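You operate a simulated robot arm through the tools that you are given. There is no shell and no other tool. Be economical: measure what you need, move in short steps, check, and stop when the job is done.

You are at the controls of a simulated two-armed robot. One attempt, no reset.

TASK
Fetch the orange peg and set it on top of the green filter on the top of the wood-topped bench. Put the teal collar on the top of the rear bench away in the inside of the parts tray. Take the orange pad from the top of the wood-topped bench and leave it on the shelf under the short steel table. Lift the orange lid on the pump cup open. Any order will do.

Only the result counts: the job must be done as asked and must still hold three seconds after the hand-in. Knocking over, shifting, dropping, spilling or breaking anything else fails it. A push-on lid holds only when it is set on centred and level and pressed home; a screw cap is set on level and turned clockwise until tight.

THE ROBOT
Two 7-joint arms with three-finger grippers on one trunk, on a base that drives. Base frame: it is fixed to the floor where the robot stands at the start and does not move with it; the origin is under the middle of the robot, x ahead of it, y to its left, z up; the surface under the hand at the start is at about z = 900. Lengths are in mm, angles in degrees, forces in N, time in s.
The left shoulder is at the start at [30, 124, 1133], the right one opposite. With the tool pointing down near the work surface each hand reaches from about 100 to 780 mm from the robot's upright axis, wherever it stands, measured 20 degrees to its own side. Places, roughly: green filter (6x6x10 cm) [700, -300, 900]; inside of the parts tray (20x17 cm) [820, -1560, 900]; orange lid on the pump cup [500, 7500, 900]; orange pad (10x7x4 cm) [800, 200, 900]; orange peg (4x4x5 cm) [500, 100, 900]; shelf under the short steel table (31x25 cm) [-880, 2740, 200]; teal collar (6x6x4 cm) [200, -3300, 900]. Payload 2.2 kg a hand.
The TCP of each hand is the grasp point between the finger pads, 28 mm short of the fingertips. In the tool frame z runs along the fingers and y along their closing line. Largest opening 102 mm; the body of the gripper starts 71 mm behind the TCP.
Orientation is told as [roll, pitch, yaw] about the base's x, y, z axes, in that order, counted from this pose: with the fingers straight down and closing along the base's y, the tool's x points along the base's -x, its y along +y and its z along -z.

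THE INTERFACE
- The arms move only by the tool arm_command. It takes "left_steps", "right_steps" or both (then of equal length, played together; a hand with none holds still); each is a list of rows, each a list of 7 numbers: the shift along the tool's x, y, z in units of 30 mm (1.0 is 30 mm), then the turn, a rotation vector about the tool's x, y, z in units of 6 degrees (1.0 is 6 degrees), then the closure in counts, from 0 (fully open) to 255 (shut). In form: [[tx, ty, tz, ax, ay, az, gripper], ...]. A call has 1 to 10 rows; each row shifts and turns the commanded pose from where the row before left it, along the tool's axes as they then stand. A call with a number of a shift or a turn outside -1 to 1 is refused whole. Rows are played at 5 a second. More than 50 mm and 8.6 degrees between two rows, or a gripper value outside its range, and nothing of the call is played. Where a pose cannot be reached the arm comes as near as it can. A force on the tool above 40 N (or 10 N above the force at the start of the call, whichever is more), or a blocked arm, ends the call early, and 0.2 s more pass. Each finger halts on what it meets, pressing with about 31 N; the grip force reading is that of the motor and also rises with nothing between the fingers. The clock runs only during rows and for 0.2 s after the last one: add rows that do not move to give the fingers time. The reply holds the time, the measured pose of the TCP, the force on the tool along the base axes, the opening and the grip force, in the units named above and with some noise, with the torque about the TCP (base axes, N m) and any sound that the robot's microphone picked up.
- Cameras (640 x 400 px; columns grow to the right, rows downward): "scene" is now at [41.8, -7.7, 1841.3]; the picture's right is [-0.11, -0.99, 0.00], its down [-0.82, 0.09, -0.56] and it looks along [0.56, -0.06, -0.83] (base axes); focal length 259 px, centre (320, 200). "left" rides on the left gripper at [72, 38, -86] in its tool frame; the picture's right is [-0.46, 0.89, 0.00], its down [-0.60, -0.32, -0.73] and it looks along [-0.65, -0.34, 0.68] (tool axes); focal length 256 px, centre (320, 200). "right" rides on the right gripper at [69, 44, -86] in its tool frame; the picture's right is [-0.53, 0.85, 0.00], its down [-0.58, -0.36, -0.73] and it looks along [-0.62, -0.39, 0.68] (tool axes); focal length 256 px, centre (320, 200). There is no depth. A picture from a camera that has moved, and an enlarged one, comes with that camera's place and axes in the base frame and with its lens.
- capture(camera): a new picture of that camera. The clock stands still meanwhile.
- raise_lower(by): slides the trunk up (or, below 0, down) by that many mm; the arms and the scene camera ride with it, the base frame stays. It gives what a move gives, with no picture.
- roll_base(legs): drives the robot by 1 to 6 legs, each [ahead, left, turn to the left] in mm, mm and degrees, along the robot's own axes; the way and the turn of a leg run together, so that a leg with both is an arc; at most 1500 mm and 180 degrees a leg. The arms and the cameras ride along, it lands a little off, and it stops where it bumps. It gives what a move gives.
- head_to(pan, tilt): turns the head with the scene camera to pan (to the left, within 143 degrees either way) and tilt (down, from -29 to 69), counted from straight ahead of the robot. It gives what a move gives.
- zoom(camera, box): a new picture of the part [left, top, right, bottom] of that camera's present view, enlarged. The clock stands still meanwhile.
- job_done(): hands the job in; it is judged then, once.

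Go step by step. Nothing tells you exact positions but the pictures and the camera data: compare them with the known pose of the tool, close in by small moves and look again before you grip or let go. The budget is 165 turns and 118 pictures, counting those below and the enlarged ones. Unless the task says otherwise, let go and move clear before handing in.

The tools are called after "Call:" as a command line: name --argument value ..., lists and objects as JSON in quotes. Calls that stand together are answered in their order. arm_command: Moves the arms, as the interface text tells. Its arguments: {"type":"object","properties":{"left_steps":{"type":"array","items":{"type":"array","items":{"type":"number"}}},"right_steps":{"type":"array","items":{"type":"array","items":{"type":"number"}}}},"required":[]} The other tools are called the same way: raise_lower (by) slides the trunk up or down; roll_base (legs) drives the base; head_to (pan, tilt) turns the head that bears the scene camera; capture (camera) takes a picture; zoom (camera, box) takes an enlarged picture of a part of a camera's view; job_done () hands the job in.

At the start:

```text
time_s: 0.0
left_tcp_pos: [588.7, 205.2, 1157.0]
left_tcp_rot: [0.0, 0.0, 0.0]
left_force: [-0.4, 0.9, -0.3]
left_wrist_torque: [0.02, -0.03, -0.01]
left_width: 102.2
left_grasp_force: 0.0
right_tcp_pos: [380.9, -170.6, 1197.1]
right_tcp_rot: [0.0, 0.0, -0.1]
right_force: [0.2, 0.2, 0.6]
right_wrist_torque: [0.01, -0.01, 0.01]
right_width: 102.1
right_grasp_force: 0.0
trunk travel left (down, up): [-375.0, 165.0]
robot x, y, heading: [2.1, -1.1, 0.1]
head pan, tilt: [-6.1, 55.9]
```

scene: 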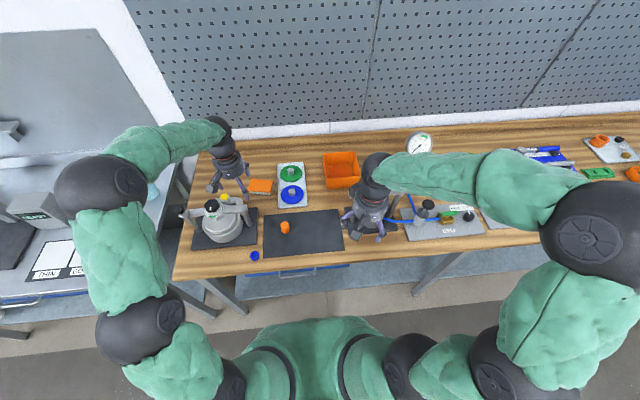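
right: 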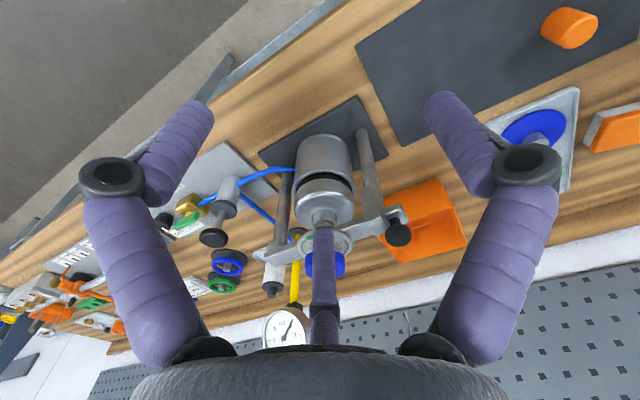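
left: 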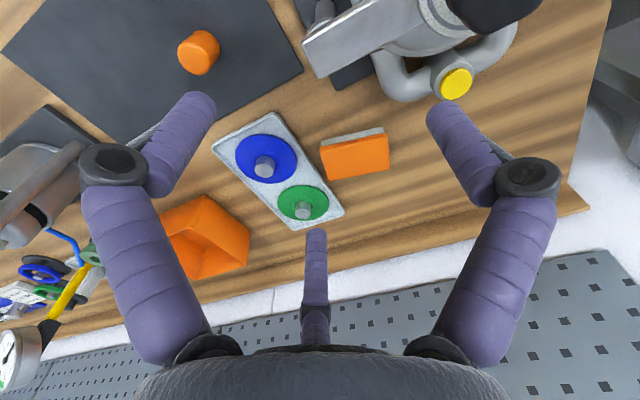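

I see the orange peg on the dark mat at about [546, 78] and the orange pad near [750, 190]; the green filter is probably hidden behind the right arm. I'll look closer first.

Call:
zoom --camera "scene" --box '[180, 120, 400, 270]'

Call:
zoom --camera "right" --box '[100, 120, 360, 350]'

Call:
zoom --camera "scene" --box '[380, 110, 640, 270]'

```text
2.67 times, centred on (290, 195) of scene
camera zoom: at [41.8, -7.7, 1841.3], right [-0.11, -0.99, 0.0], down [-0.82, 0.09, -0.56], along [0.56, -0.06, -0.83], focal length 692 px, centre (400, 213)
```

zoom: 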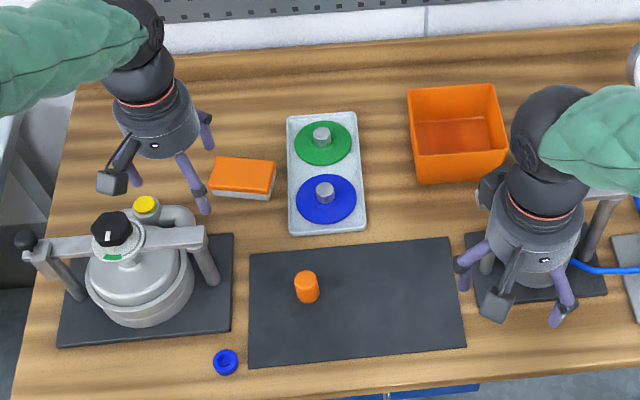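

```text
1.74 times, centred on (230, 235) of right
camera zoom: at [313.0, -127.0, 1281.7], right [0.53, 0.85, 0.0], down [0.58, -0.36, 0.73], along [0.62, -0.39, -0.68], focal length 445 px, centre (476, 139)
```

zoom: 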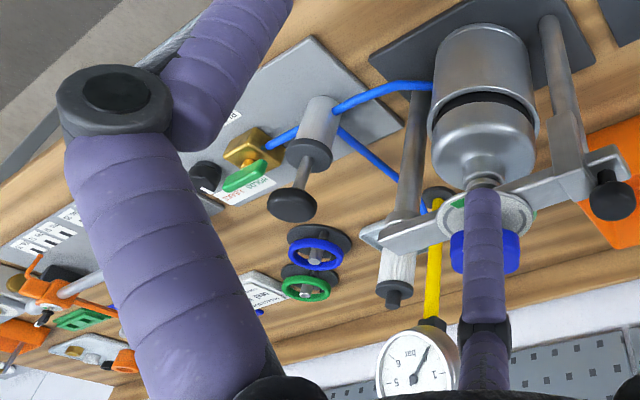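

```text
2.46 times, centred on (510, 190) of scene
camera zoom: at [41.8, -7.7, 1841.3], right [-0.11, -0.99, 0.0], down [-0.82, 0.09, -0.56], along [0.56, -0.06, -0.83], focal length 639 px, centre (-148, 225)
```

zoom: 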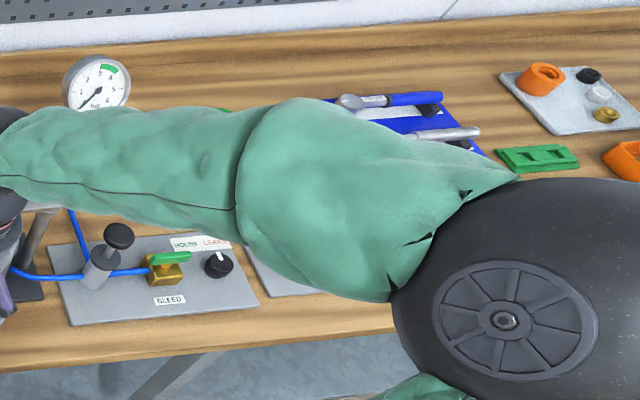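

The peg is at about [546, 78] and the green filter is still hidden behind the right arm. I'll move the right hand over towards the peg, which also opens that view, while the left hand yields up and to the left.

Call:
arm_command --right_steps '[[-0.55, 0.83, 0, 0, 0, 0, 0], [-0.55, 0.83, 0, 0, 0, 0, 0], [-0.55, 0.83, 0, 0, 0, 0, 0], [-0.55, 0.83, 0, 0, 0, 0, 0], [-0.55, 0.83, 0, 0, 0, 0, 0], [-0.55, 0.83, 0, 0, 0, 0, 0], [-0.55, 0.83, 0, 0, 0, 0, 0], [-0.55, 0.83, 0, 0, 0, 0, 0], [-0.55, 0.83, 0.3, 0, 0, 0, 0], [-0.55, 0.83, 0.3, 0, 0, 0, 0]]' --left_steps '[[0, 0.5, -0.5, 0, 0, 0, 0], [0, 0.5, -0.5, 0, 0, 0, 0], [0, 0.5, -0.5, 0, 0, 0, 0], [0, 0.5, -0.5, 0, 0, 0, 0], [0, 0.5, 0, 0, 0, 0, 0], [0, 0.5, 0, 0, 0, 0, 0], [0, 0.5, 0, 0, 0, 0, 0], [0, 0, 0, 0, 0, 0, 0], [0, 0, 0, 0, 0, 0, 0], [0, 0, 0, 0, 0, 0, 0]]'

Call:
capture --camera "scene"

Call:
capture --camera "right"

```text
time_s: 2.2
left_tcp_pos: [591.4, 312.7, 1218.4]
left_tcp_rot: [-0.1, 0.0, 0.0]
left_force: [0.5, 0.0, -0.9]
left_wrist_torque: [-0.05, 0.05, 0.01]
left_width: 101.7
left_grasp_force: 0.0
right_tcp_pos: [547.0, 80.4, 1177.5]
right_tcp_rot: [-0.1, -0.1, -0.1]
right_force: [0.4, -0.1, -0.4]
right_wrist_torque: [-0.04, 0.04, -0.01]
right_width: 102.2
right_grasp_force: 0.2
trunk travel left (down, up): [-375.0, 165.0]
robot x, y, heading: [1.5, -0.5, -0.0]
head pan, tilt: [-6.1, 55.9]
```

```text
111 pictures are left
camera scene: at [43.0, -6.3, 1841.2], right [-0.11, -0.99, 0.0], down [-0.82, 0.09, -0.56], along [0.56, -0.06, -0.83], focal length 259 px, centre (320, 200)
```

scene: 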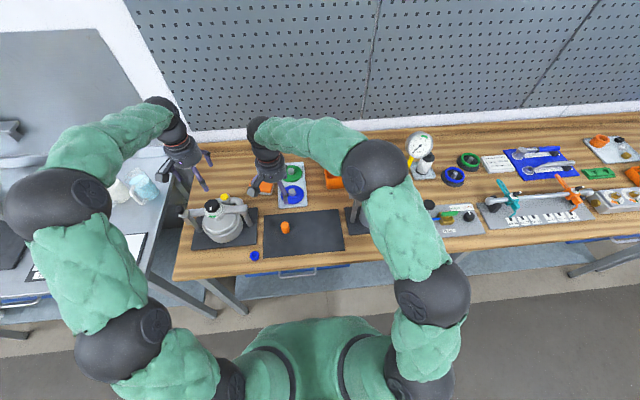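

```text
110 pictures are left
camera right: at [478.7, 123.2, 1263.0], right [0.53, 0.84, 0.0], down [0.58, -0.36, 0.73], along [0.62, -0.39, -0.68], focal length 256 px, centre (320, 200)
```

right: 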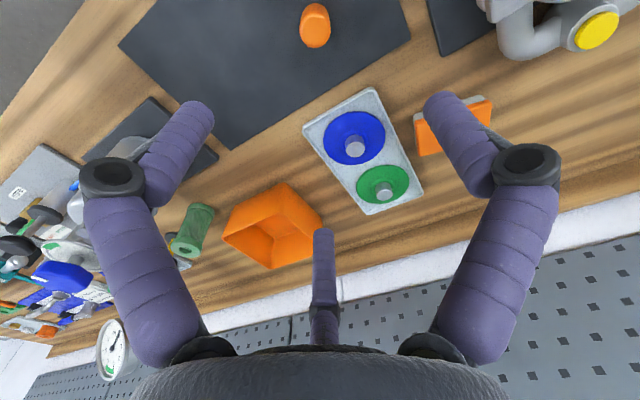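

The filter is now visible at about [693, -305] with its top near z 1000, and the peg is near [540, 78]. I'll lower the right hand towards the peg and check.

Call:
arm_command --right_steps '[[0.05, 0, 1, 0, 0, 0, 0], [0.05, 0, 1, 0, 0, 0, 0], [0.05, 0, 1, 0, 0, 0, 0], [0.05, 0, 1, 0, 0, 0, 0], [0, 0, 0.5, 0, 0, 0, 0]]'

Call:
capture --camera "right"

Call:
zoom --camera "scene" --box '[230, 150, 370, 270]'

```text
time_s: 3.4
left_tcp_pos: [589.6, 312.5, 1219.6]
left_tcp_rot: [0.1, 0.0, 0.0]
left_force: [-0.1, 0.5, -0.7]
left_wrist_torque: [0.01, 0.05, 0.02]
left_width: 102.1
left_grasp_force: 0.1
right_tcp_pos: [540.0, 77.1, 1042.1]
right_tcp_rot: [0.1, 0.0, 0.0]
right_force: [-0.3, 0.0, 0.1]
right_wrist_torque: [-0.01, -0.04, 0.03]
right_width: 101.9
right_grasp_force: 0.0
trunk travel left (down, up): [-375.0, 165.0]
robot x, y, heading: [0.9, 2.3, -0.1]
head pan, tilt: [-6.1, 55.9]
```

```text
109 pictures are left
camera right: at [471.6, 121.5, 1128.2], right [0.53, 0.85, 0.0], down [0.58, -0.37, 0.73], along [0.62, -0.39, -0.68], focal length 256 px, centre (320, 200)
```

right: 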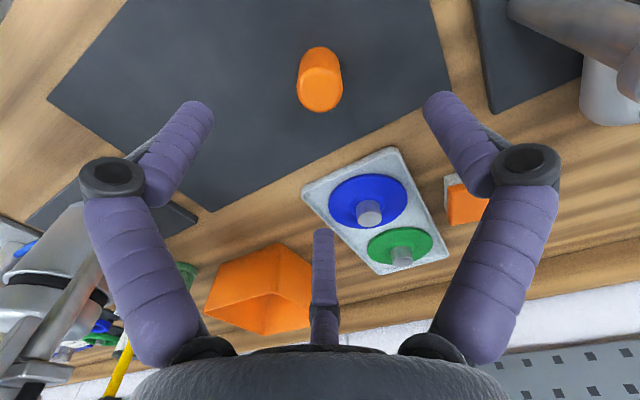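

```text
3.33 times, centred on (300, 210) of scene
camera zoom: at [42.0, -7.6, 1841.3], right [-0.11, -0.99, 0.0], down [-0.82, 0.09, -0.56], along [0.56, -0.06, -0.83], focal length 865 px, centre (387, 167)
```

zoom: 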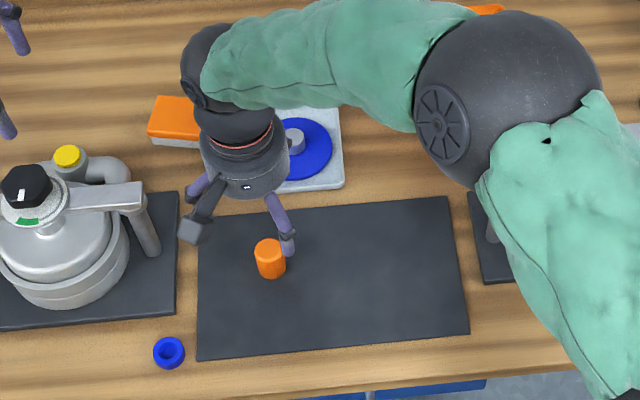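

The peg's top centre comes out at [539, 80] and the hand is right above it. I'll lower to z≈938 and close.

Call:
arm_command --right_steps '[[0.03, 0.1, 1, 0, 0, 0, 0], [0, 0, 1, 0, 0, 0, 0], [0, 0, 1, 0, 0, 0, 0], [0, 0, 0.47, 0, 0, 0, 0], [0, 0, 0, 0, 0, 0, 255], [0, 0, 0, 0, 0, 0, 255], [0, 0, 0, 0, 0, 0, 255], [0, 0, 0, 0, 0, 0, 255]]'

Call:
capture --camera "right"

```text
time_s: 5.2
left_tcp_pos: [589.2, 310.9, 1220.0]
left_tcp_rot: [0.1, 0.0, 0.0]
left_force: [0.4, 0.7, 0.1]
left_wrist_torque: [0.05, 0.03, 0.02]
left_width: 102.0
left_grasp_force: 0.1
right_tcp_pos: [541.5, 81.8, 938.9]
right_tcp_rot: [0.1, -0.1, 0.0]
right_force: [0.0, 0.2, 3.8]
right_wrist_torque: [-0.06, 0.07, -0.02]
right_width: 32.7
right_grasp_force: 31.3
trunk travel left (down, up): [-375.0, 165.0]
robot x, y, heading: [-1.9, 2.1, -0.1]
head pan, tilt: [-6.1, 55.9]
```

```text
107 pictures are left
camera right: at [473.2, 125.2, 1024.5], right [0.53, 0.85, 0.0], down [0.58, -0.37, 0.73], along [0.62, -0.39, -0.68], focal length 256 px, centre (320, 200)
```

right: 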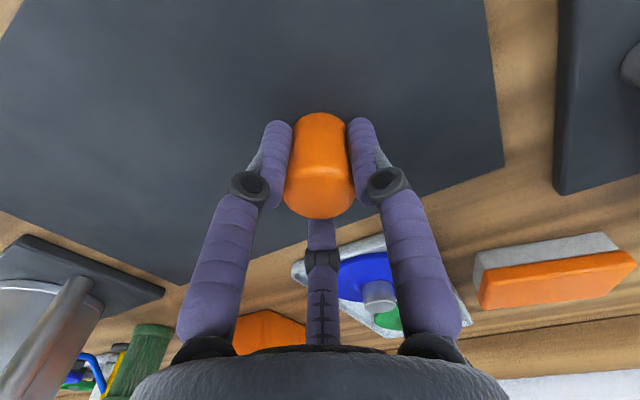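

The peg is gripped (33 mm wide). I'll lift it high, then travel over towards the filter.

Call:
arm_command --right_steps '[[0, 0, -1, 0, 0, 0, 255], [0, 0, -1, 0, 0, 0, 255], [0, 0, -1, 0, 0, 0, 255], [0, 0, -1, 0, 0, 0, 255], [0, 0, -1, 0, 0, 0, 255], [0, 0, -1, 0, 0, 0, 255], [0, 0, -1, 0, 0, 0, 255], [0, 0, -1, 0, 0, 0, 255], [0, 0, -1, 0, 0, 0, 255], [0, 0, -0.6, 0, 0, 0, 255]]'

Call:
capture --camera "right"

Call:
capture --camera "scene"

```text
time_s: 7.4
left_tcp_pos: [589.8, 311.7, 1219.2]
left_tcp_rot: [-0.1, 0.0, 0.0]
left_force: [-0.4, 0.2, 0.5]
left_wrist_torque: [-0.02, 0.02, 0.0]
left_width: 101.9
left_grasp_force: 0.1
right_tcp_pos: [539.8, 83.2, 1226.6]
right_tcp_rot: [0.2, 0.1, 0.0]
right_force: [-0.6, 0.1, 0.0]
right_wrist_torque: [0.03, 0.0, 0.03]
right_width: 2.2
right_grasp_force: 31.3
trunk travel left (down, up): [-375.0, 165.0]
robot x, y, heading: [-1.9, 0.5, -0.1]
head pan, tilt: [-6.1, 55.9]
```

```text
106 pictures are left
camera right: at [470.7, 127.1, 1311.1], right [0.53, 0.85, 0.0], down [0.58, -0.36, 0.73], along [0.62, -0.39, -0.68], focal length 256 px, centre (320, 200)
```

right: 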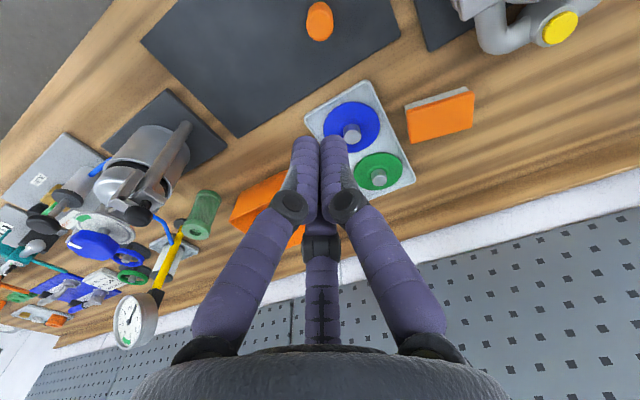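

```text
105 pictures are left
camera scene: at [41.5, -7.5, 1841.3], right [-0.11, -0.99, 0.0], down [-0.82, 0.09, -0.56], along [0.56, -0.06, -0.83], focal length 259 px, centre (320, 200)
```

scene: 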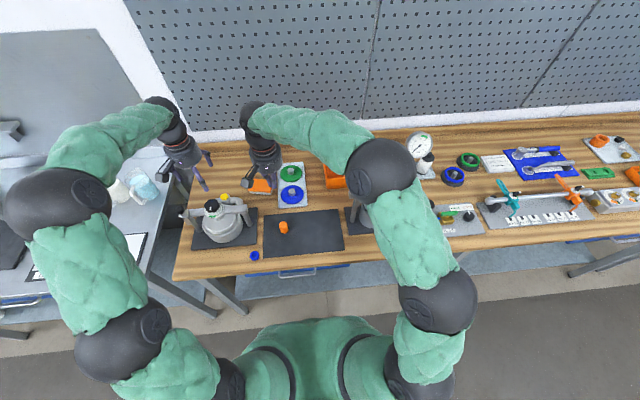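

The peg slipped out and still stands on the mat. I'll look closely at its shape before trying again.

Call:
zoom --camera "right" --box '[280, 0, 360, 50]'

Call:
zoom --camera "scene" --box '[260, 210, 308, 240]'

```text
8.00 times, centred on (320, 25) of right
camera zoom: at [470.7, 127.1, 1311.1], right [0.53, 0.85, 0.0], down [0.58, -0.36, 0.73], along [0.62, -0.39, -0.68], focal length 2048 px, centre (320, 1600)
```

zoom: 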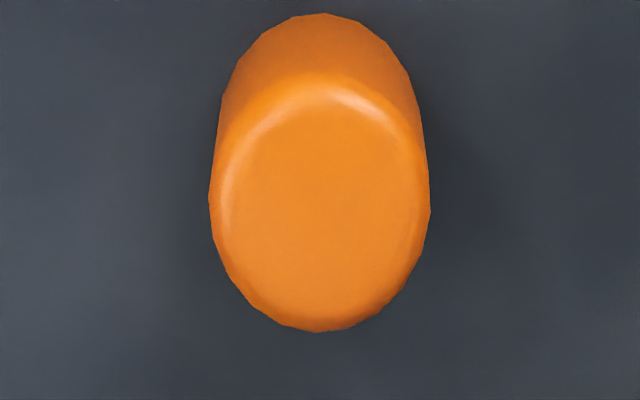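

```text
13.33 times, centred on (284, 225) of scene
camera zoom: at [41.5, -7.5, 1841.3], right [-0.11, -0.99, 0.0], down [-0.82, 0.09, -0.56], along [0.56, -0.06, -0.83], focal length 3459 px, centre (800, -133)
```

zoom: 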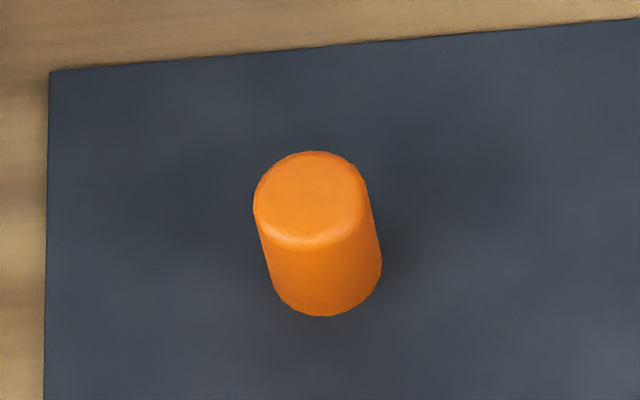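

The peg is 33 mm across but only about 40 mm tall (top at ≈943), so my grip only caught its rounded rim. I'll regrip lower and lift slowly.

Call:
arm_command --right_steps '[[0, 0, 1, 0, 0, 0, 0], [0, 0, 1, 0, 0, 0, 0], [0, 0, 1, 0, 0, 0, 0], [0, 0, 1, 0, 0, 0, 0], [0, 0, 1, 0, 0, 0, 0], [0, 0, 1, 0, 0, 0, 0], [0, 0, 1, 0, 0, 0, 0], [-0.05, -0.03, 1, 0, 0, 0, 0], [0, 0, 1, 0, 0, 0, 0]]'

Call:
arm_command --right_steps '[[0, 0, 0.5, 0, 0, 0, 0], [0, 0, 0.28, 0, 0, 0, 0], [0, 0, 0, 0, 0, 0, 0], [0, 0, 0, 0, 0, 0, 255], [0, 0, 0, 0, 0, 0, 255], [0, 0, 0, 0, 0, 0, 255], [0, 0, 0, 0, 0, 0, 255], [0, 0, 0, 0, 0, 0, 255]]'

Call:
arm_command --right_steps '[[0, 0, -0.1, 0, 0, 0, 255], [0, 0, -0.1, 0, 0, 0, 255], [0, 0, -0.2, 0, 0, 0, 255], [0, 0, -0.2, 0, 0, 0, 255], [0, 0, -0.2, 0, 0, 0, 255], [0, 0, -0.2, 0, 0, 0, 255]]'

Call:
capture --camera "right"

```text
time_s: 9.4
left_tcp_pos: [590.0, 312.6, 1219.9]
left_tcp_rot: [0.1, 0.1, 0.1]
left_force: [1.0, 0.5, 0.0]
left_wrist_torque: [-0.01, 0.01, -0.01]
left_width: 102.0
left_grasp_force: 0.1
right_tcp_pos: [541.5, 79.2, 955.3]
right_tcp_rot: [0.2, 0.0, -0.1]
right_force: [-0.5, -0.1, -0.2]
right_wrist_torque: [0.01, 0.01, 0.0]
right_width: 102.0
right_grasp_force: 0.0
trunk travel left (down, up): [-375.0, 165.0]
robot x, y, heading: [5.3, 2.7, 0.2]
head pan, tilt: [-6.1, 55.9]
```

```text
time_s: 11.2
left_tcp_pos: [589.8, 310.5, 1219.7]
left_tcp_rot: [0.1, 0.0, 0.0]
left_force: [0.0, 0.1, 0.5]
left_wrist_torque: [0.02, 0.0, 0.01]
left_width: 102.2
left_grasp_force: 0.1
right_tcp_pos: [543.0, 79.2, 933.3]
right_tcp_rot: [0.1, 0.0, 0.0]
right_force: [0.1, 0.0, 2.6]
right_wrist_torque: [0.0, -0.03, -0.05]
right_width: 32.5
right_grasp_force: 31.2
trunk travel left (down, up): [-375.0, 165.0]
robot x, y, heading: [-0.5, -0.9, -0.1]
head pan, tilt: [-6.1, 55.9]
```

```text
time_s: 12.6
left_tcp_pos: [590.1, 313.0, 1220.1]
left_tcp_rot: [0.0, 0.1, 0.0]
left_force: [0.2, 0.2, -0.5]
left_wrist_torque: [0.01, 0.0, 0.03]
left_width: 102.1
left_grasp_force: 0.1
right_tcp_pos: [541.5, 79.2, 964.8]
right_tcp_rot: [0.0, 0.0, 0.1]
right_force: [0.5, -0.5, -0.6]
right_wrist_torque: [-0.01, 0.0, 0.02]
right_width: 32.2
right_grasp_force: 30.4
trunk travel left (down, up): [-375.0, 165.0]
robot x, y, heading: [-0.2, -0.3, 0.1]
head pan, tilt: [-6.1, 55.9]
```

```text
102 pictures are left
camera right: at [472.6, 123.1, 1049.2], right [0.53, 0.85, 0.0], down [0.58, -0.36, 0.73], along [0.62, -0.39, -0.68], focal length 256 px, centre (320, 200)
```

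right: 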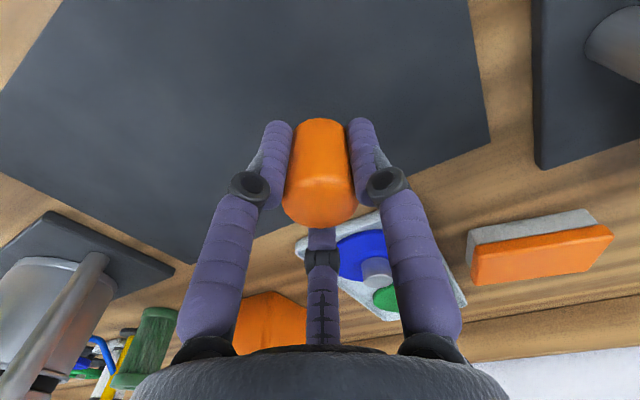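

The peg is held this time. I'll lift smoothly, go forward, then right towards the filter.

Call:
arm_command --right_steps '[[0, 0, -0.4, 0, 0, 0, 255], [0, 0, -0.7, 0, 0, 0, 255], [0, 0, -0.8, 0, 0, 0, 255], [0, 0, -0.8, 0, 0, 0, 255], [0, 0, -0.8, 0, 0, 0, 255], [0, 0, -0.8, 0, 0, 0, 255], [0, 0, -0.8, 0, 0, 0, 255], [-0.2, 0, -0.8, 0, 0, 0, 255], [-0.4, 0, -0.8, 0, 0, 0, 255], [-0.4, 0, -0.4, 0, 0, 0, 255]]'

Call:
arm_command --right_steps '[[-0.4, -0.5, 0, 0, 0, 0, 255], [-0.4, -0.8, 0, 0, 0, 0, 255], [-0.4, -0.8, 0, 0, 0, 0, 255], [-0.4, -0.8, 0, 0, 0, 0, 255], [-0.4, -0.8, 0, 0, 0, 0, 255], [-0.4, -0.8, 0, 0, 0, 0, 255], [-0.4, -0.8, 0, 0, 0, 0, 255], [-0.4, -0.8, 0, 0, 0, 0, 255], [0, -0.8, 0, 0, 0, 0, 255], [0, -0.8, 0, 0, 0, 0, 255]]'

Call:
capture --camera "right"

Call:
capture --camera "scene"

```text
time_s: 14.8
left_tcp_pos: [590.5, 312.3, 1219.7]
left_tcp_rot: [-0.1, -0.1, -0.1]
left_force: [0.1, 0.4, 1.0]
left_wrist_torque: [0.02, 0.03, 0.03]
left_width: 102.2
left_grasp_force: 0.2
right_tcp_pos: [569.1, 79.4, 1175.1]
right_tcp_rot: [0.0, 0.2, 0.0]
right_force: [-0.5, -0.1, -0.2]
right_wrist_torque: [0.01, 0.01, -0.02]
right_width: 32.1
right_grasp_force: 31.3
trunk travel left (down, up): [-375.0, 165.0]
robot x, y, heading: [0.7, -1.4, 0.0]
head pan, tilt: [-6.1, 55.9]
```

```text
time_s: 17.0
left_tcp_pos: [590.3, 311.3, 1220.1]
left_tcp_rot: [0.0, 0.1, 0.0]
left_force: [-0.1, -0.7, 0.9]
left_wrist_torque: [0.04, -0.01, 0.02]
left_width: 101.8
left_grasp_force: 0.1
right_tcp_pos: [666.7, -149.7, 1174.4]
right_tcp_rot: [0.1, -0.1, 0.1]
right_force: [0.7, 0.3, -0.6]
right_wrist_torque: [0.01, 0.03, -0.01]
right_width: 32.4
right_grasp_force: 30.7
trunk travel left (down, up): [-375.0, 165.0]
robot x, y, heading: [3.9, 3.9, 0.1]
head pan, tilt: [-6.1, 55.9]
```

```text
101 pictures are left
camera right: at [598.4, -105.6, 1259.3], right [0.53, 0.85, 0.0], down [0.58, -0.36, 0.73], along [0.62, -0.39, -0.68], focal length 256 px, centre (320, 200)
```

right: 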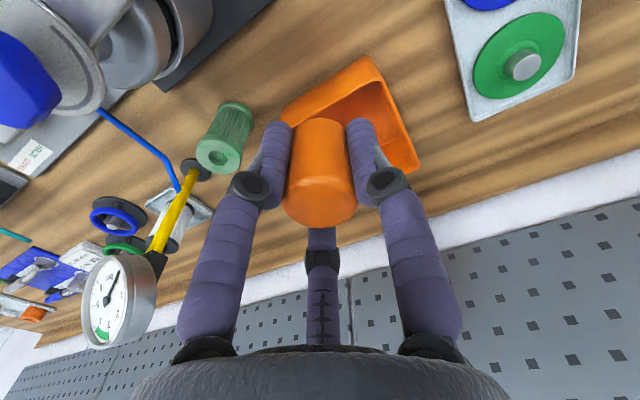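

```text
100 pictures are left
camera scene: at [42.3, -8.5, 1841.2], right [-0.11, -0.99, 0.0], down [-0.82, 0.09, -0.56], along [0.56, -0.06, -0.83], focal length 259 px, centre (320, 200)
```

scene: 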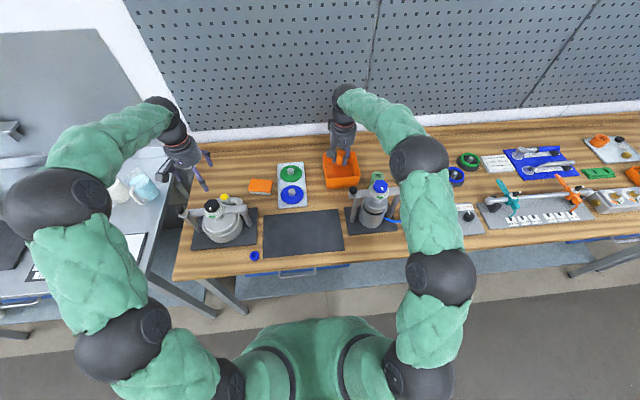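

The filter's top is near [698, -317], and the vessel with a tall blue knob at about [565, -278, 1120] stands close by on the hand-camera's side. I'll turn the hand by -45° yaw to keep the camera clear of it.

Call:
arm_command --right_steps '[[0, 0, 0, 0, 0, 0.75, 255], [0, 0, 0, 0, 0, 0.75, 255], [0, 0, 0, 0, 0, 0.75, 255], [0, 0, 0, 0, 0, 0.75, 255], [0, 0, 0, 0, 0, 0.75, 255], [0, 0, 0, 0, 0, 0.75, 255], [0, 0, 0, 0, 0, 0.75, 255], [0, 0, 0, 0, 0, 0.75, 255], [0, 0, 0, 0, 0, 0.75, 255], [0, 0, 0, 0, 0, 0.75, 255]]'

Call:
arm_command --right_steps '[[-0.6, -0.6, 0, 0, 0, 0, 255], [-0.6, -0.6, 0, 0, 0, 0, 255], [-0.6, -0.6, 0, 0, 0, 0, 255], [-0.6, -0.6, 0, 0, 0, 0, 255]]'

Call:
capture --camera "right"

Call:
zoom --camera "scene" --box '[300, 80, 480, 230]'

```text
time_s: 19.2
left_tcp_pos: [589.4, 311.8, 1219.4]
left_tcp_rot: [0.0, 0.0, 0.0]
left_force: [0.1, -0.1, 1.6]
left_wrist_torque: [-0.04, 0.01, -0.04]
left_width: 102.1
left_grasp_force: 0.0
right_tcp_pos: [667.3, -150.4, 1176.0]
right_tcp_rot: [0.0, 0.1, -45.1]
right_force: [-0.4, 0.8, 0.1]
right_wrist_torque: [-0.01, 0.01, 0.0]
right_width: 32.2
right_grasp_force: 31.2
trunk travel left (down, up): [-375.0, 165.0]
robot x, y, heading: [-1.0, -1.1, -0.0]
head pan, tilt: [-6.1, 55.9]
```

```text
time_s: 20.2
left_tcp_pos: [589.3, 310.7, 1219.7]
left_tcp_rot: [-0.1, 0.0, 0.0]
left_force: [0.4, 0.9, -0.3]
left_wrist_torque: [0.01, -0.01, 0.0]
left_width: 102.4
left_grasp_force: 0.0
right_tcp_pos: [669.0, -252.5, 1176.5]
right_tcp_rot: [0.0, 0.1, -45.0]
right_force: [0.7, 0.8, -0.8]
right_wrist_torque: [0.02, 0.02, 0.01]
right_width: 31.9
right_grasp_force: 30.8
trunk travel left (down, up): [-375.0, 165.0]
robot x, y, heading: [1.3, 0.9, -0.1]
head pan, tilt: [-6.1, 55.9]
```

```text
99 pictures are left
camera right: at [651.4, -173.3, 1261.5], right [0.98, 0.22, 0.0], down [0.15, -0.67, 0.73], along [0.16, -0.71, -0.68], focal length 256 px, centre (320, 200)
```

right: 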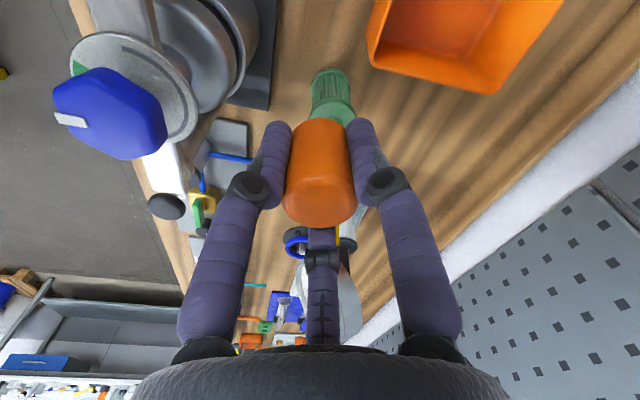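

```text
2.67 times, centred on (390, 155) of scene
camera zoom: at [41.9, -8.7, 1841.3], right [-0.11, -0.99, 0.0], down [-0.82, 0.09, -0.56], along [0.56, -0.06, -0.83], focal length 692 px, centre (133, 320)
```

zoom: 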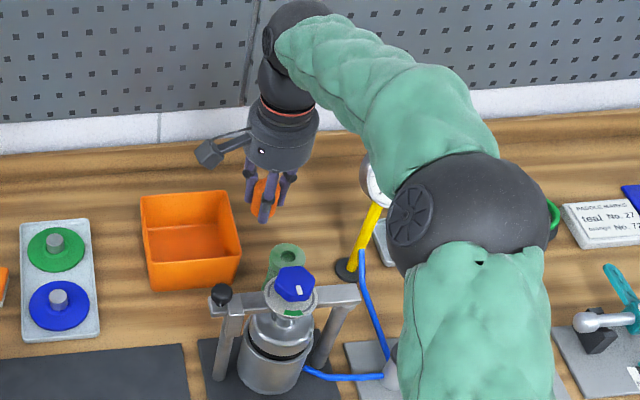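

Combining the views, the filter axis is about [700, -318]. I'll move above it and lower partway to check.

Call:
arm_command --right_steps '[[-0.57, -0.2, 0, 0, 0, 0, 255], [-0.57, -0.2, 0, 0, 0, 0, 255], [-0.57, -0.2, 0, 0, 0, 0, 255], [-0.57, -0.2, 0, 0, 0, 0, 255], [0, 0, 0.6, 0, 0, 0, 255], [0, 0, 0.6, 0, 0, 0, 255], [0, 0, 0.6, 0, 0, 0, 255], [0, 0, 0.6, 0, 0, 0, 255]]'

Call:
capture --camera "right"

Call:
zoom --camera "scene" --box '[330, 90, 450, 200]'

```text
time_s: 22.0
left_tcp_pos: [589.7, 312.0, 1218.6]
left_tcp_rot: [0.0, -0.1, 0.0]
left_force: [-0.5, 0.0, 0.1]
left_wrist_torque: [0.01, -0.01, -0.02]
left_width: 102.0
left_grasp_force: 0.1
right_tcp_pos: [699.3, -318.5, 1103.2]
right_tcp_rot: [0.0, 0.1, -45.0]
right_force: [-0.2, 0.4, -0.3]
right_wrist_torque: [-0.01, 0.02, -0.01]
right_width: 32.2
right_grasp_force: 31.3
trunk travel left (down, up): [-375.0, 165.0]
robot x, y, heading: [2.1, -0.2, -0.1]
head pan, tilt: [-6.1, 55.9]
```

```text
97 pictures are left
camera right: at [681.8, -238.5, 1188.7], right [0.98, 0.22, 0.0], down [0.15, -0.67, 0.73], along [0.16, -0.71, -0.68], focal length 256 px, centre (320, 200)
```

right: 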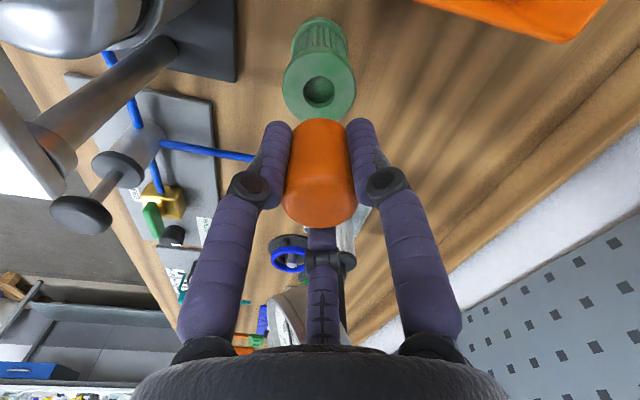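

```text
3.64 times, centred on (390, 145) of scene
camera zoom: at [42.3, -7.9, 1841.2], right [-0.11, -0.99, 0.0], down [-0.82, 0.09, -0.56], along [0.56, -0.06, -0.83], focal length 943 px, centre (66, 400)
```

zoom: 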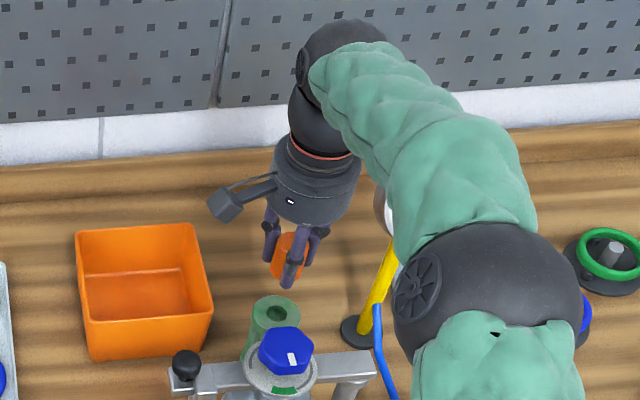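

The filter top centre projects to [700, -320] with z≈995, and the TCP matches. I'll lower until near contact.

Call:
arm_command --right_steps '[[0.02, -0.02, 0.5, 0, 0, 0, 255], [0, 0, 0.5, 0, 0, 0, 255], [0, 0, 0.5, 0, 0, 0, 255], [0, 0, 0.4, 0, 0, 0, 255], [0, 0, 0.3, 0, 0, 0, 255], [0, 0, 0.1, 0, 0, 0, 255], [0, 0, 0, 0, 0, 0, 255]]'

Call:
zoom --camera "right" --box '[220, 60, 420, 240]'

Call:
zoom --camera "scene" --box '[360, 120, 430, 190]'

```text
time_s: 23.6
left_tcp_pos: [590.4, 312.6, 1218.0]
left_tcp_rot: [0.0, -0.1, 0.0]
left_force: [0.0, -0.7, -1.1]
left_wrist_torque: [0.0, 0.05, 0.0]
left_width: 102.2
left_grasp_force: 0.0
right_tcp_pos: [697.6, -317.1, 1033.4]
right_tcp_rot: [0.0, 0.0, -45.0]
right_force: [-0.1, 0.1, 0.2]
right_wrist_torque: [-0.02, 0.02, -0.01]
right_width: 32.1
right_grasp_force: 31.0
trunk travel left (down, up): [-375.0, 165.0]
robot x, y, heading: [-0.7, 1.9, -0.0]
head pan, tilt: [-6.1, 55.9]
```

```text
2.22 times, centred on (320, 150) of right
camera zoom: at [680.4, -237.1, 1119.6], right [0.98, 0.22, 0.0], down [0.15, -0.67, 0.73], along [0.16, -0.71, -0.68], focal length 569 px, centre (320, 311)
```

zoom: 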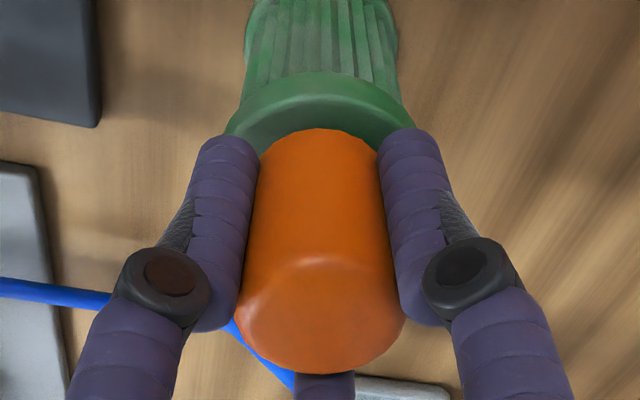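

```text
5.71 times, centred on (395, 155) of scene
camera zoom: at [42.0, -7.7, 1841.3], right [-0.11, -0.99, 0.0], down [-0.82, 0.09, -0.56], along [0.56, -0.06, -0.83], focal length 1482 px, centre (-109, 457)
```

zoom: 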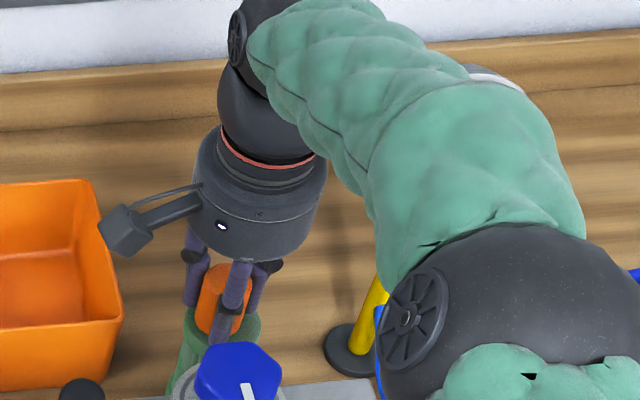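

The peg is centred over the filter's rim with a few millimetres of gap. I'll lower in tiny steps and watch the force.

Call:
arm_command --right_steps '[[0, 0, 0.1, 0, 0, 0, 255], [0, 0, 0.05, 0, 0, 0, 255], [0, 0, 0, 0, 0, 0, 255]]'

Call:
arm_command --right_steps '[[0, 0, 0.07, 0, 0, 0, 255], [0, 0, 0, 0, 0, 0, 255]]'

```text
time_s: 24.4
left_tcp_pos: [589.0, 312.9, 1219.2]
left_tcp_rot: [-0.1, 0.1, 0.0]
left_force: [-0.6, 0.7, 0.6]
left_wrist_torque: [-0.03, -0.03, -0.01]
left_width: 102.0
left_grasp_force: 0.0
right_tcp_pos: [698.1, -317.1, 1030.4]
right_tcp_rot: [0.0, 0.1, -45.0]
right_force: [-0.3, 0.3, -0.9]
right_wrist_torque: [-0.04, 0.0, -0.01]
right_width: 32.0
right_grasp_force: 30.5
trunk travel left (down, up): [-375.0, 165.0]
robot x, y, heading: [0.4, -0.5, 0.0]
head pan, tilt: [-6.1, 55.9]
```

```text
time_s: 25.0
left_tcp_pos: [589.9, 310.8, 1219.6]
left_tcp_rot: [0.1, 0.0, 0.0]
left_force: [0.5, 1.1, 0.7]
left_wrist_torque: [0.0, 0.0, -0.03]
left_width: 102.1
left_grasp_force: 0.0
right_tcp_pos: [699.4, -318.2, 1028.9]
right_tcp_rot: [0.0, 0.0, -45.0]
right_force: [1.6, 0.4, 5.3]
right_wrist_torque: [-0.01, -0.06, -0.01]
right_width: 32.5
right_grasp_force: 31.1
trunk travel left (down, up): [-375.0, 165.0]
robot x, y, heading: [0.5, 0.8, 0.0]
head pan, tilt: [-6.1, 55.9]
```

Contact is felt at 5 N. I'll open gently and rise.

Call:
arm_command --right_steps '[[0, 0, 0, 0, 0, 0, 150], [0, 0, 0, 0, 0, 0, 105], [0, 0, 0, 0, 0, 0, 105], [0, 0, -0.3, 0, 0, 0, 105], [0, 0, -0.6, 0, 0, 0, 105], [0, 0, -0.8, 0, 0, 0, 105], [0, 0, -0.8, 0, 0, 0, 105], [0, 0, -0.8, 0, 0, 0, 105], [0, 0, -0.8, 0, 0, 0, 105], [0, 0, -0.8, 0, 0, 0, 105]]'

Call:
capture --camera "right"

```text
time_s: 27.2
left_tcp_pos: [589.5, 311.8, 1220.5]
left_tcp_rot: [-0.1, 0.1, 0.0]
left_force: [1.2, 0.8, -0.4]
left_wrist_torque: [0.01, 0.03, -0.02]
left_width: 101.9
left_grasp_force: 0.0
right_tcp_pos: [697.4, -319.5, 1174.8]
right_tcp_rot: [0.0, -0.1, -44.9]
right_force: [-0.3, -0.6, 0.6]
right_wrist_torque: [-0.01, -0.04, 0.03]
right_width: 59.9
right_grasp_force: 0.1
trunk travel left (down, up): [-375.0, 165.0]
robot x, y, heading: [-2.1, -0.8, -0.3]
head pan, tilt: [-6.1, 55.9]
```

```text
93 pictures are left
camera right: at [680.1, -240.4, 1260.5], right [0.98, 0.22, 0.0], down [0.15, -0.67, 0.73], along [0.16, -0.71, -0.68], focal length 256 px, centre (320, 200)
```

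right: 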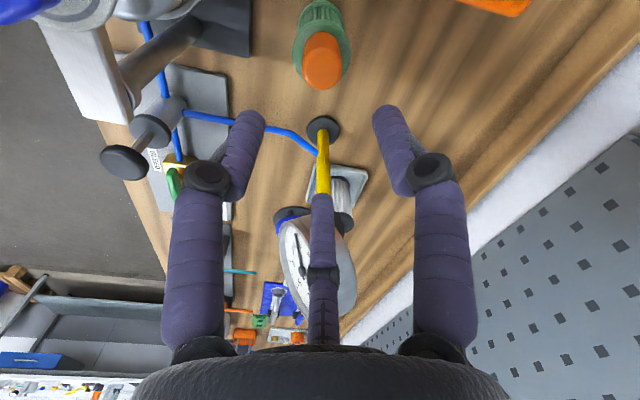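

The peg stands centred on the filter. Now I'll raise and retract the right hand, and turn the head to look at the short steel table's shelf before deciding how to grip the pad.

Call:
arm_command --right_steps '[[0, 0, -0.8, 0, 0, 0, 105], [0, 0, -0.8, 0, 0, 0, 105], [0, 0, 0, 0, 0, -0.94, 105], [0, 0, 0, 0, 0, -0.94, 105], [0, 0, 0, 0, 0, -0.94, 105], [0, 0, 0, 0, 0, -0.94, 105], [0, 0, 0, 0, 0, -0.94, 105], [0, 0, 0, 0, 0, -0.94, 105], [0, 0, 0, 0, 0, -0.94, 105], [0, 0, 0, 0, 0, -0.92, 105]]'

Call:
arm_command --right_steps '[[1, 0.3, 0, 0, 0, 0, 0], [1, 0.3, 0, 0, 0, 0, 0], [1, 0.3, 0, 0, 0, 0, 0], [1, 0.3, 0, 0, 0, 0, 0], [1, 0.3, 0, 0, 0, 0, 0], [1, 0.3, 0, 0, 0, 0, 0], [1, 0.3, 0, 0, 0, 0, 0], [1, 0.3, 0, 0, 0, 0, 0], [1, 0, 0, 0, 0, 0, 0], [1, 0, 0, 0, 0, 0, 0]]'

Call:
head_to --pan 107 --tilt 28

Call:
capture --camera "scene"

```text
time_s: 29.4
left_tcp_pos: [589.0, 312.1, 1219.7]
left_tcp_rot: [0.1, 0.1, 0.0]
left_force: [0.6, -0.1, -0.9]
left_wrist_torque: [0.01, -0.02, -0.01]
left_width: 102.0
left_grasp_force: 0.0
right_tcp_pos: [697.4, -317.9, 1222.9]
right_tcp_rot: [-0.1, 0.0, 0.0]
right_force: [-0.4, 1.9, 0.4]
right_wrist_torque: [-0.02, 0.0, 0.01]
right_width: 60.0
right_grasp_force: 0.0
trunk travel left (down, up): [-375.0, 165.0]
robot x, y, heading: [0.8, -1.5, -0.3]
head pan, tilt: [-6.1, 55.9]
```

```text
time_s: 31.6
left_tcp_pos: [588.9, 312.2, 1219.8]
left_tcp_rot: [0.1, -0.1, 0.0]
left_force: [0.1, 0.0, 0.0]
left_wrist_torque: [0.04, 0.01, -0.01]
left_width: 101.9
left_grasp_force: 0.0
right_tcp_pos: [394.8, -247.1, 1223.4]
right_tcp_rot: [0.0, -0.1, -0.1]
right_force: [0.2, 0.8, -0.5]
right_wrist_torque: [0.03, 0.03, -0.03]
right_width: 102.0
right_grasp_force: 0.1
trunk travel left (down, up): [-375.0, 165.0]
robot x, y, heading: [-1.6, 3.9, -0.4]
head pan, tilt: [-6.1, 55.9]
```

```text
time_s: 33.5
left_tcp_pos: [590.1, 311.4, 1218.7]
left_tcp_rot: [0.0, 0.0, 0.0]
left_force: [0.4, -0.9, 0.3]
left_wrist_torque: [0.0, 0.0, 0.01]
left_width: 102.0
left_grasp_force: 0.0
right_tcp_pos: [396.8, -246.9, 1223.3]
right_tcp_rot: [0.0, 0.0, 0.0]
right_force: [0.4, -0.2, 0.6]
right_wrist_torque: [-0.01, -0.03, 0.0]
right_width: 101.8
right_grasp_force: 0.0
trunk travel left (down, up): [-375.0, 165.0]
robot x, y, heading: [-0.7, 0.1, 0.1]
head pan, tilt: [107.0, 28.0]
```

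```text
92 pictures are left
camera scene: at [-55.6, 87.2, 1881.6], right [0.96, 0.29, 0.0], down [0.14, -0.45, -0.88], along [-0.26, 0.84, -0.47], focal length 259 px, centre (320, 200)
```

scene: 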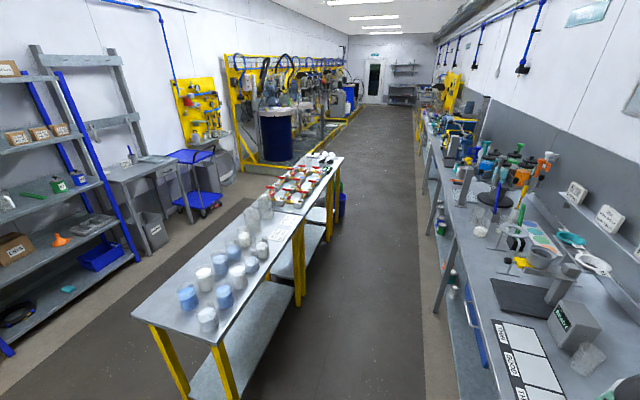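

The lab is a corridor; the target shelf should be under the further small yellow-legged table around pixel (315, 200). I'll zoom in there.

Call:
zoom --camera "scene" --box '[240, 130, 380, 300]'

```text
2.35 times, centred on (310, 215) of scene
camera zoom: at [-55.6, 87.2, 1881.6], right [0.96, 0.29, 0.0], down [0.14, -0.45, -0.88], along [-0.26, 0.84, -0.47], focal length 610 px, centre (344, 165)
```

zoom: 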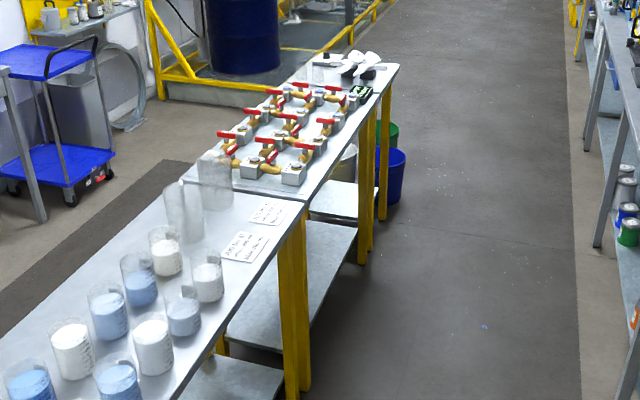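

The short table (top ≈ 900, legs at x≈-690, y 2487–2908) has an open shelf reachable from the aisle, so a vertical grip on the pad will do. I'll bring the left hand over the pad at about [757, 178] and turn it to yaw ≈ +80 to close across the pad's short side.

Call:
head_to --pan 5 --tilt 50

Call:
arm_command --left_steps '[[-0.93, -0.745, 0, 0, 0, 0, 0], [-0.93, -0.745, 0, 0, 0, 0, 0], [-0.93, -0.745, 0, 0, 0, 0, 0], [-0.93, -0.745, 0, 0, 0, 0, 0], [-0.93, -0.745, 0, 0, 0, 0, 0], [-0.93, -0.745, 0, 0, 0, 0, 0], [0, 0, 0, 0, 0, -0.95, 0], [0, 0, 0, 0, 0, -0.95, 0], [0, 0, 0, 0, 0, -0.95, 0], [0, 0, 0, 0, 0, -0.95, 0]]'

Call:
arm_command --left_steps '[[0, 0, 0.3, 0, 0, -0.95, 0], [0, 0, 0.3, 0, 0, -0.95, 0], [0, 0, 0.3, 0, 0, -0.95, 0], [0, 0, 0.3, 0, 0, -0.95, 0], [0, 0, 0.3, 0, 0, -0.95, 0], [0, 0, 0.3, 0, 0, -0.95, 0], [0, 0, 0.3, 0, 0, -0.95, 0], [0, 0, 0.3, 0, 0, -0.95, 0], [0, 0, 0.3, 0, 0, -0.95, 0], [0, 0, 0.3, 0, 0, -0.95, 0]]'

Call:
capture --camera "left"

Call:
capture --camera "scene"

```text
time_s: 35.3
left_tcp_pos: [589.3, 313.4, 1219.0]
left_tcp_rot: [0.0, 0.0, -0.1]
left_force: [1.1, 0.2, 0.1]
left_wrist_torque: [0.02, 0.0, 0.02]
left_width: 102.0
left_grasp_force: 0.1
right_tcp_pos: [397.2, -247.5, 1222.8]
right_tcp_rot: [0.0, 0.0, 0.0]
right_force: [0.1, 0.5, 0.4]
right_wrist_torque: [0.04, -0.01, -0.02]
right_width: 101.9
right_grasp_force: 0.2
trunk travel left (down, up): [-375.0, 165.0]
robot x, y, heading: [2.1, 0.6, 0.2]
head pan, tilt: [5.0, 50.0]
```

```text
time_s: 37.5
left_tcp_pos: [735.5, 189.7, 1218.3]
left_tcp_rot: [0.0, 0.0, 22.9]
left_force: [0.9, -0.3, 1.1]
left_wrist_torque: [-0.02, 0.04, 0.0]
left_width: 102.0
left_grasp_force: 0.0
left hand out of reach, approached as far as the arm can: row 6
right_tcp_pos: [396.4, -247.5, 1222.5]
right_tcp_rot: [0.1, 0.0, -0.1]
right_force: [0.4, 0.6, -0.2]
right_wrist_torque: [0.02, 0.03, 0.01]
right_width: 102.1
right_grasp_force: 0.1
trunk travel left (down, up): [-375.0, 165.0]
robot x, y, heading: [2.4, 1.6, -0.2]
head pan, tilt: [5.0, 50.0]
```

```text
time_s: 39.7
left_tcp_pos: [737.7, 190.3, 1126.0]
left_tcp_rot: [0.0, 0.0, 80.0]
left_force: [0.0, -0.7, 0.0]
left_wrist_torque: [-0.02, 0.01, 0.01]
left_width: 101.8
left_grasp_force: 0.0
right_tcp_pos: [397.0, -246.9, 1224.0]
right_tcp_rot: [0.1, -0.1, 0.1]
right_force: [0.4, 0.2, 0.0]
right_wrist_torque: [0.02, 0.02, -0.01]
right_width: 102.1
right_grasp_force: 0.1
trunk travel left (down, up): [-375.0, 165.0]
robot x, y, heading: [0.5, 2.4, -0.1]
head pan, tilt: [5.0, 50.0]
```

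```text
90 pictures are left
camera left: at [687.8, 125.3, 1211.0], right [-0.79, 0.61, 0.0], down [0.42, 0.54, 0.73], along [0.45, 0.58, -0.68], focal length 256 px, centre (320, 200)
```

left: 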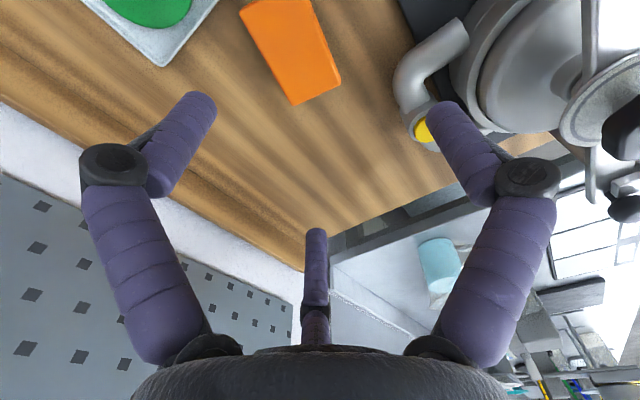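

```text
89 pictures are left
camera scene: at [48.1, 6.6, 1848.9], right [0.09, -1.0, 0.0], down [-0.76, -0.07, -0.64], along [0.64, 0.06, -0.77], focal length 259 px, centre (320, 200)
```

scene: 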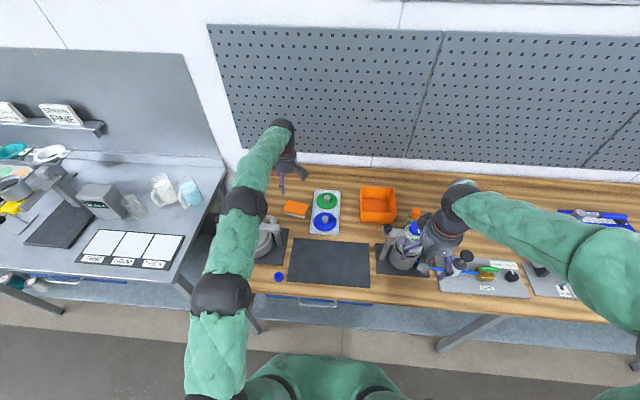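

The pad's top centre works out to [756, 175] at z≈935 with its long side 11° off the y axis; that is at the arm's limit, so I'll roll 40 mm ahead first.

Call:
roll_base --legs '[[40, 0, 0]]'

```text
time_s: 40.6
left_tcp_pos: [777.3, 190.3, 1126.2]
left_tcp_rot: [0.0, 0.0, 79.9]
left_force: [0.9, 0.1, -1.1]
left_wrist_torque: [0.01, 0.02, 0.03]
left_width: 102.1
left_grasp_force: 0.1
right_tcp_pos: [436.8, -246.9, 1223.0]
right_tcp_rot: [0.0, 0.1, 0.0]
right_force: [-0.2, -0.7, -0.3]
right_wrist_torque: [-0.01, -0.01, 0.04]
right_width: 102.2
right_grasp_force: 0.0
trunk travel left (down, up): [-375.0, 165.0]
robot x, y, heading: [41.7, 4.8, -0.2]
head pan, tilt: [5.0, 50.0]
```

Now I'll shift over the pad's centre and lower to z≈1020 for a check.

Call:
arm_command --left_steps '[[0.61, 0.6, 0, 0, 0, 0.25, 0], [0, 0, 0.9, 0, 0, 0, 0], [0, 0, 0.9, 0, 0, 0, 0], [0, 0, 0.9, 0, 0, 0, 0], [0, 0, 0.8, 0, 0, 0, 0], [0, 0, 0, 0, 0, 0, 0]]'

Call:
capture --camera "left"

```text
time_s: 42.0
left_tcp_pos: [758.8, 172.2, 1025.9]
left_tcp_rot: [0.0, 0.0, 78.3]
left_force: [-0.3, 0.1, -0.5]
left_wrist_torque: [0.02, -0.01, 0.05]
left_width: 101.9
left_grasp_force: 0.0
right_tcp_pos: [434.9, -247.7, 1222.6]
right_tcp_rot: [0.1, -0.1, 0.1]
right_force: [0.2, 0.2, -0.8]
right_wrist_torque: [0.01, 0.0, 0.0]
right_width: 102.3
right_grasp_force: 0.0
trunk travel left (down, up): [-375.0, 165.0]
robot x, y, heading: [38.7, -2.7, 0.2]
head pan, tilt: [5.0, 50.0]
```

```text
88 pictures are left
camera left: at [706.0, 108.9, 1109.6], right [-0.77, 0.63, 0.0], down [0.43, 0.53, 0.73], along [0.46, 0.56, -0.68], focal length 256 px, centre (320, 200)
```

left: 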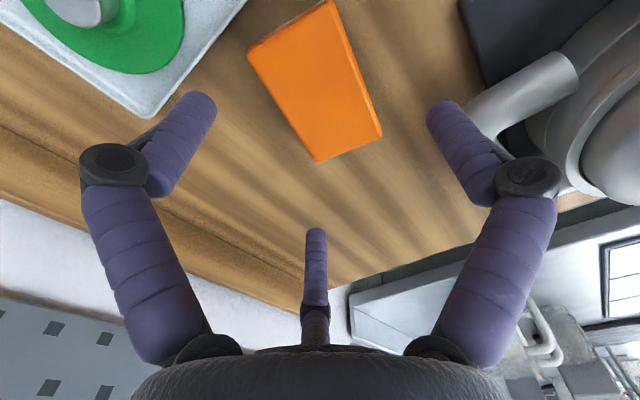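

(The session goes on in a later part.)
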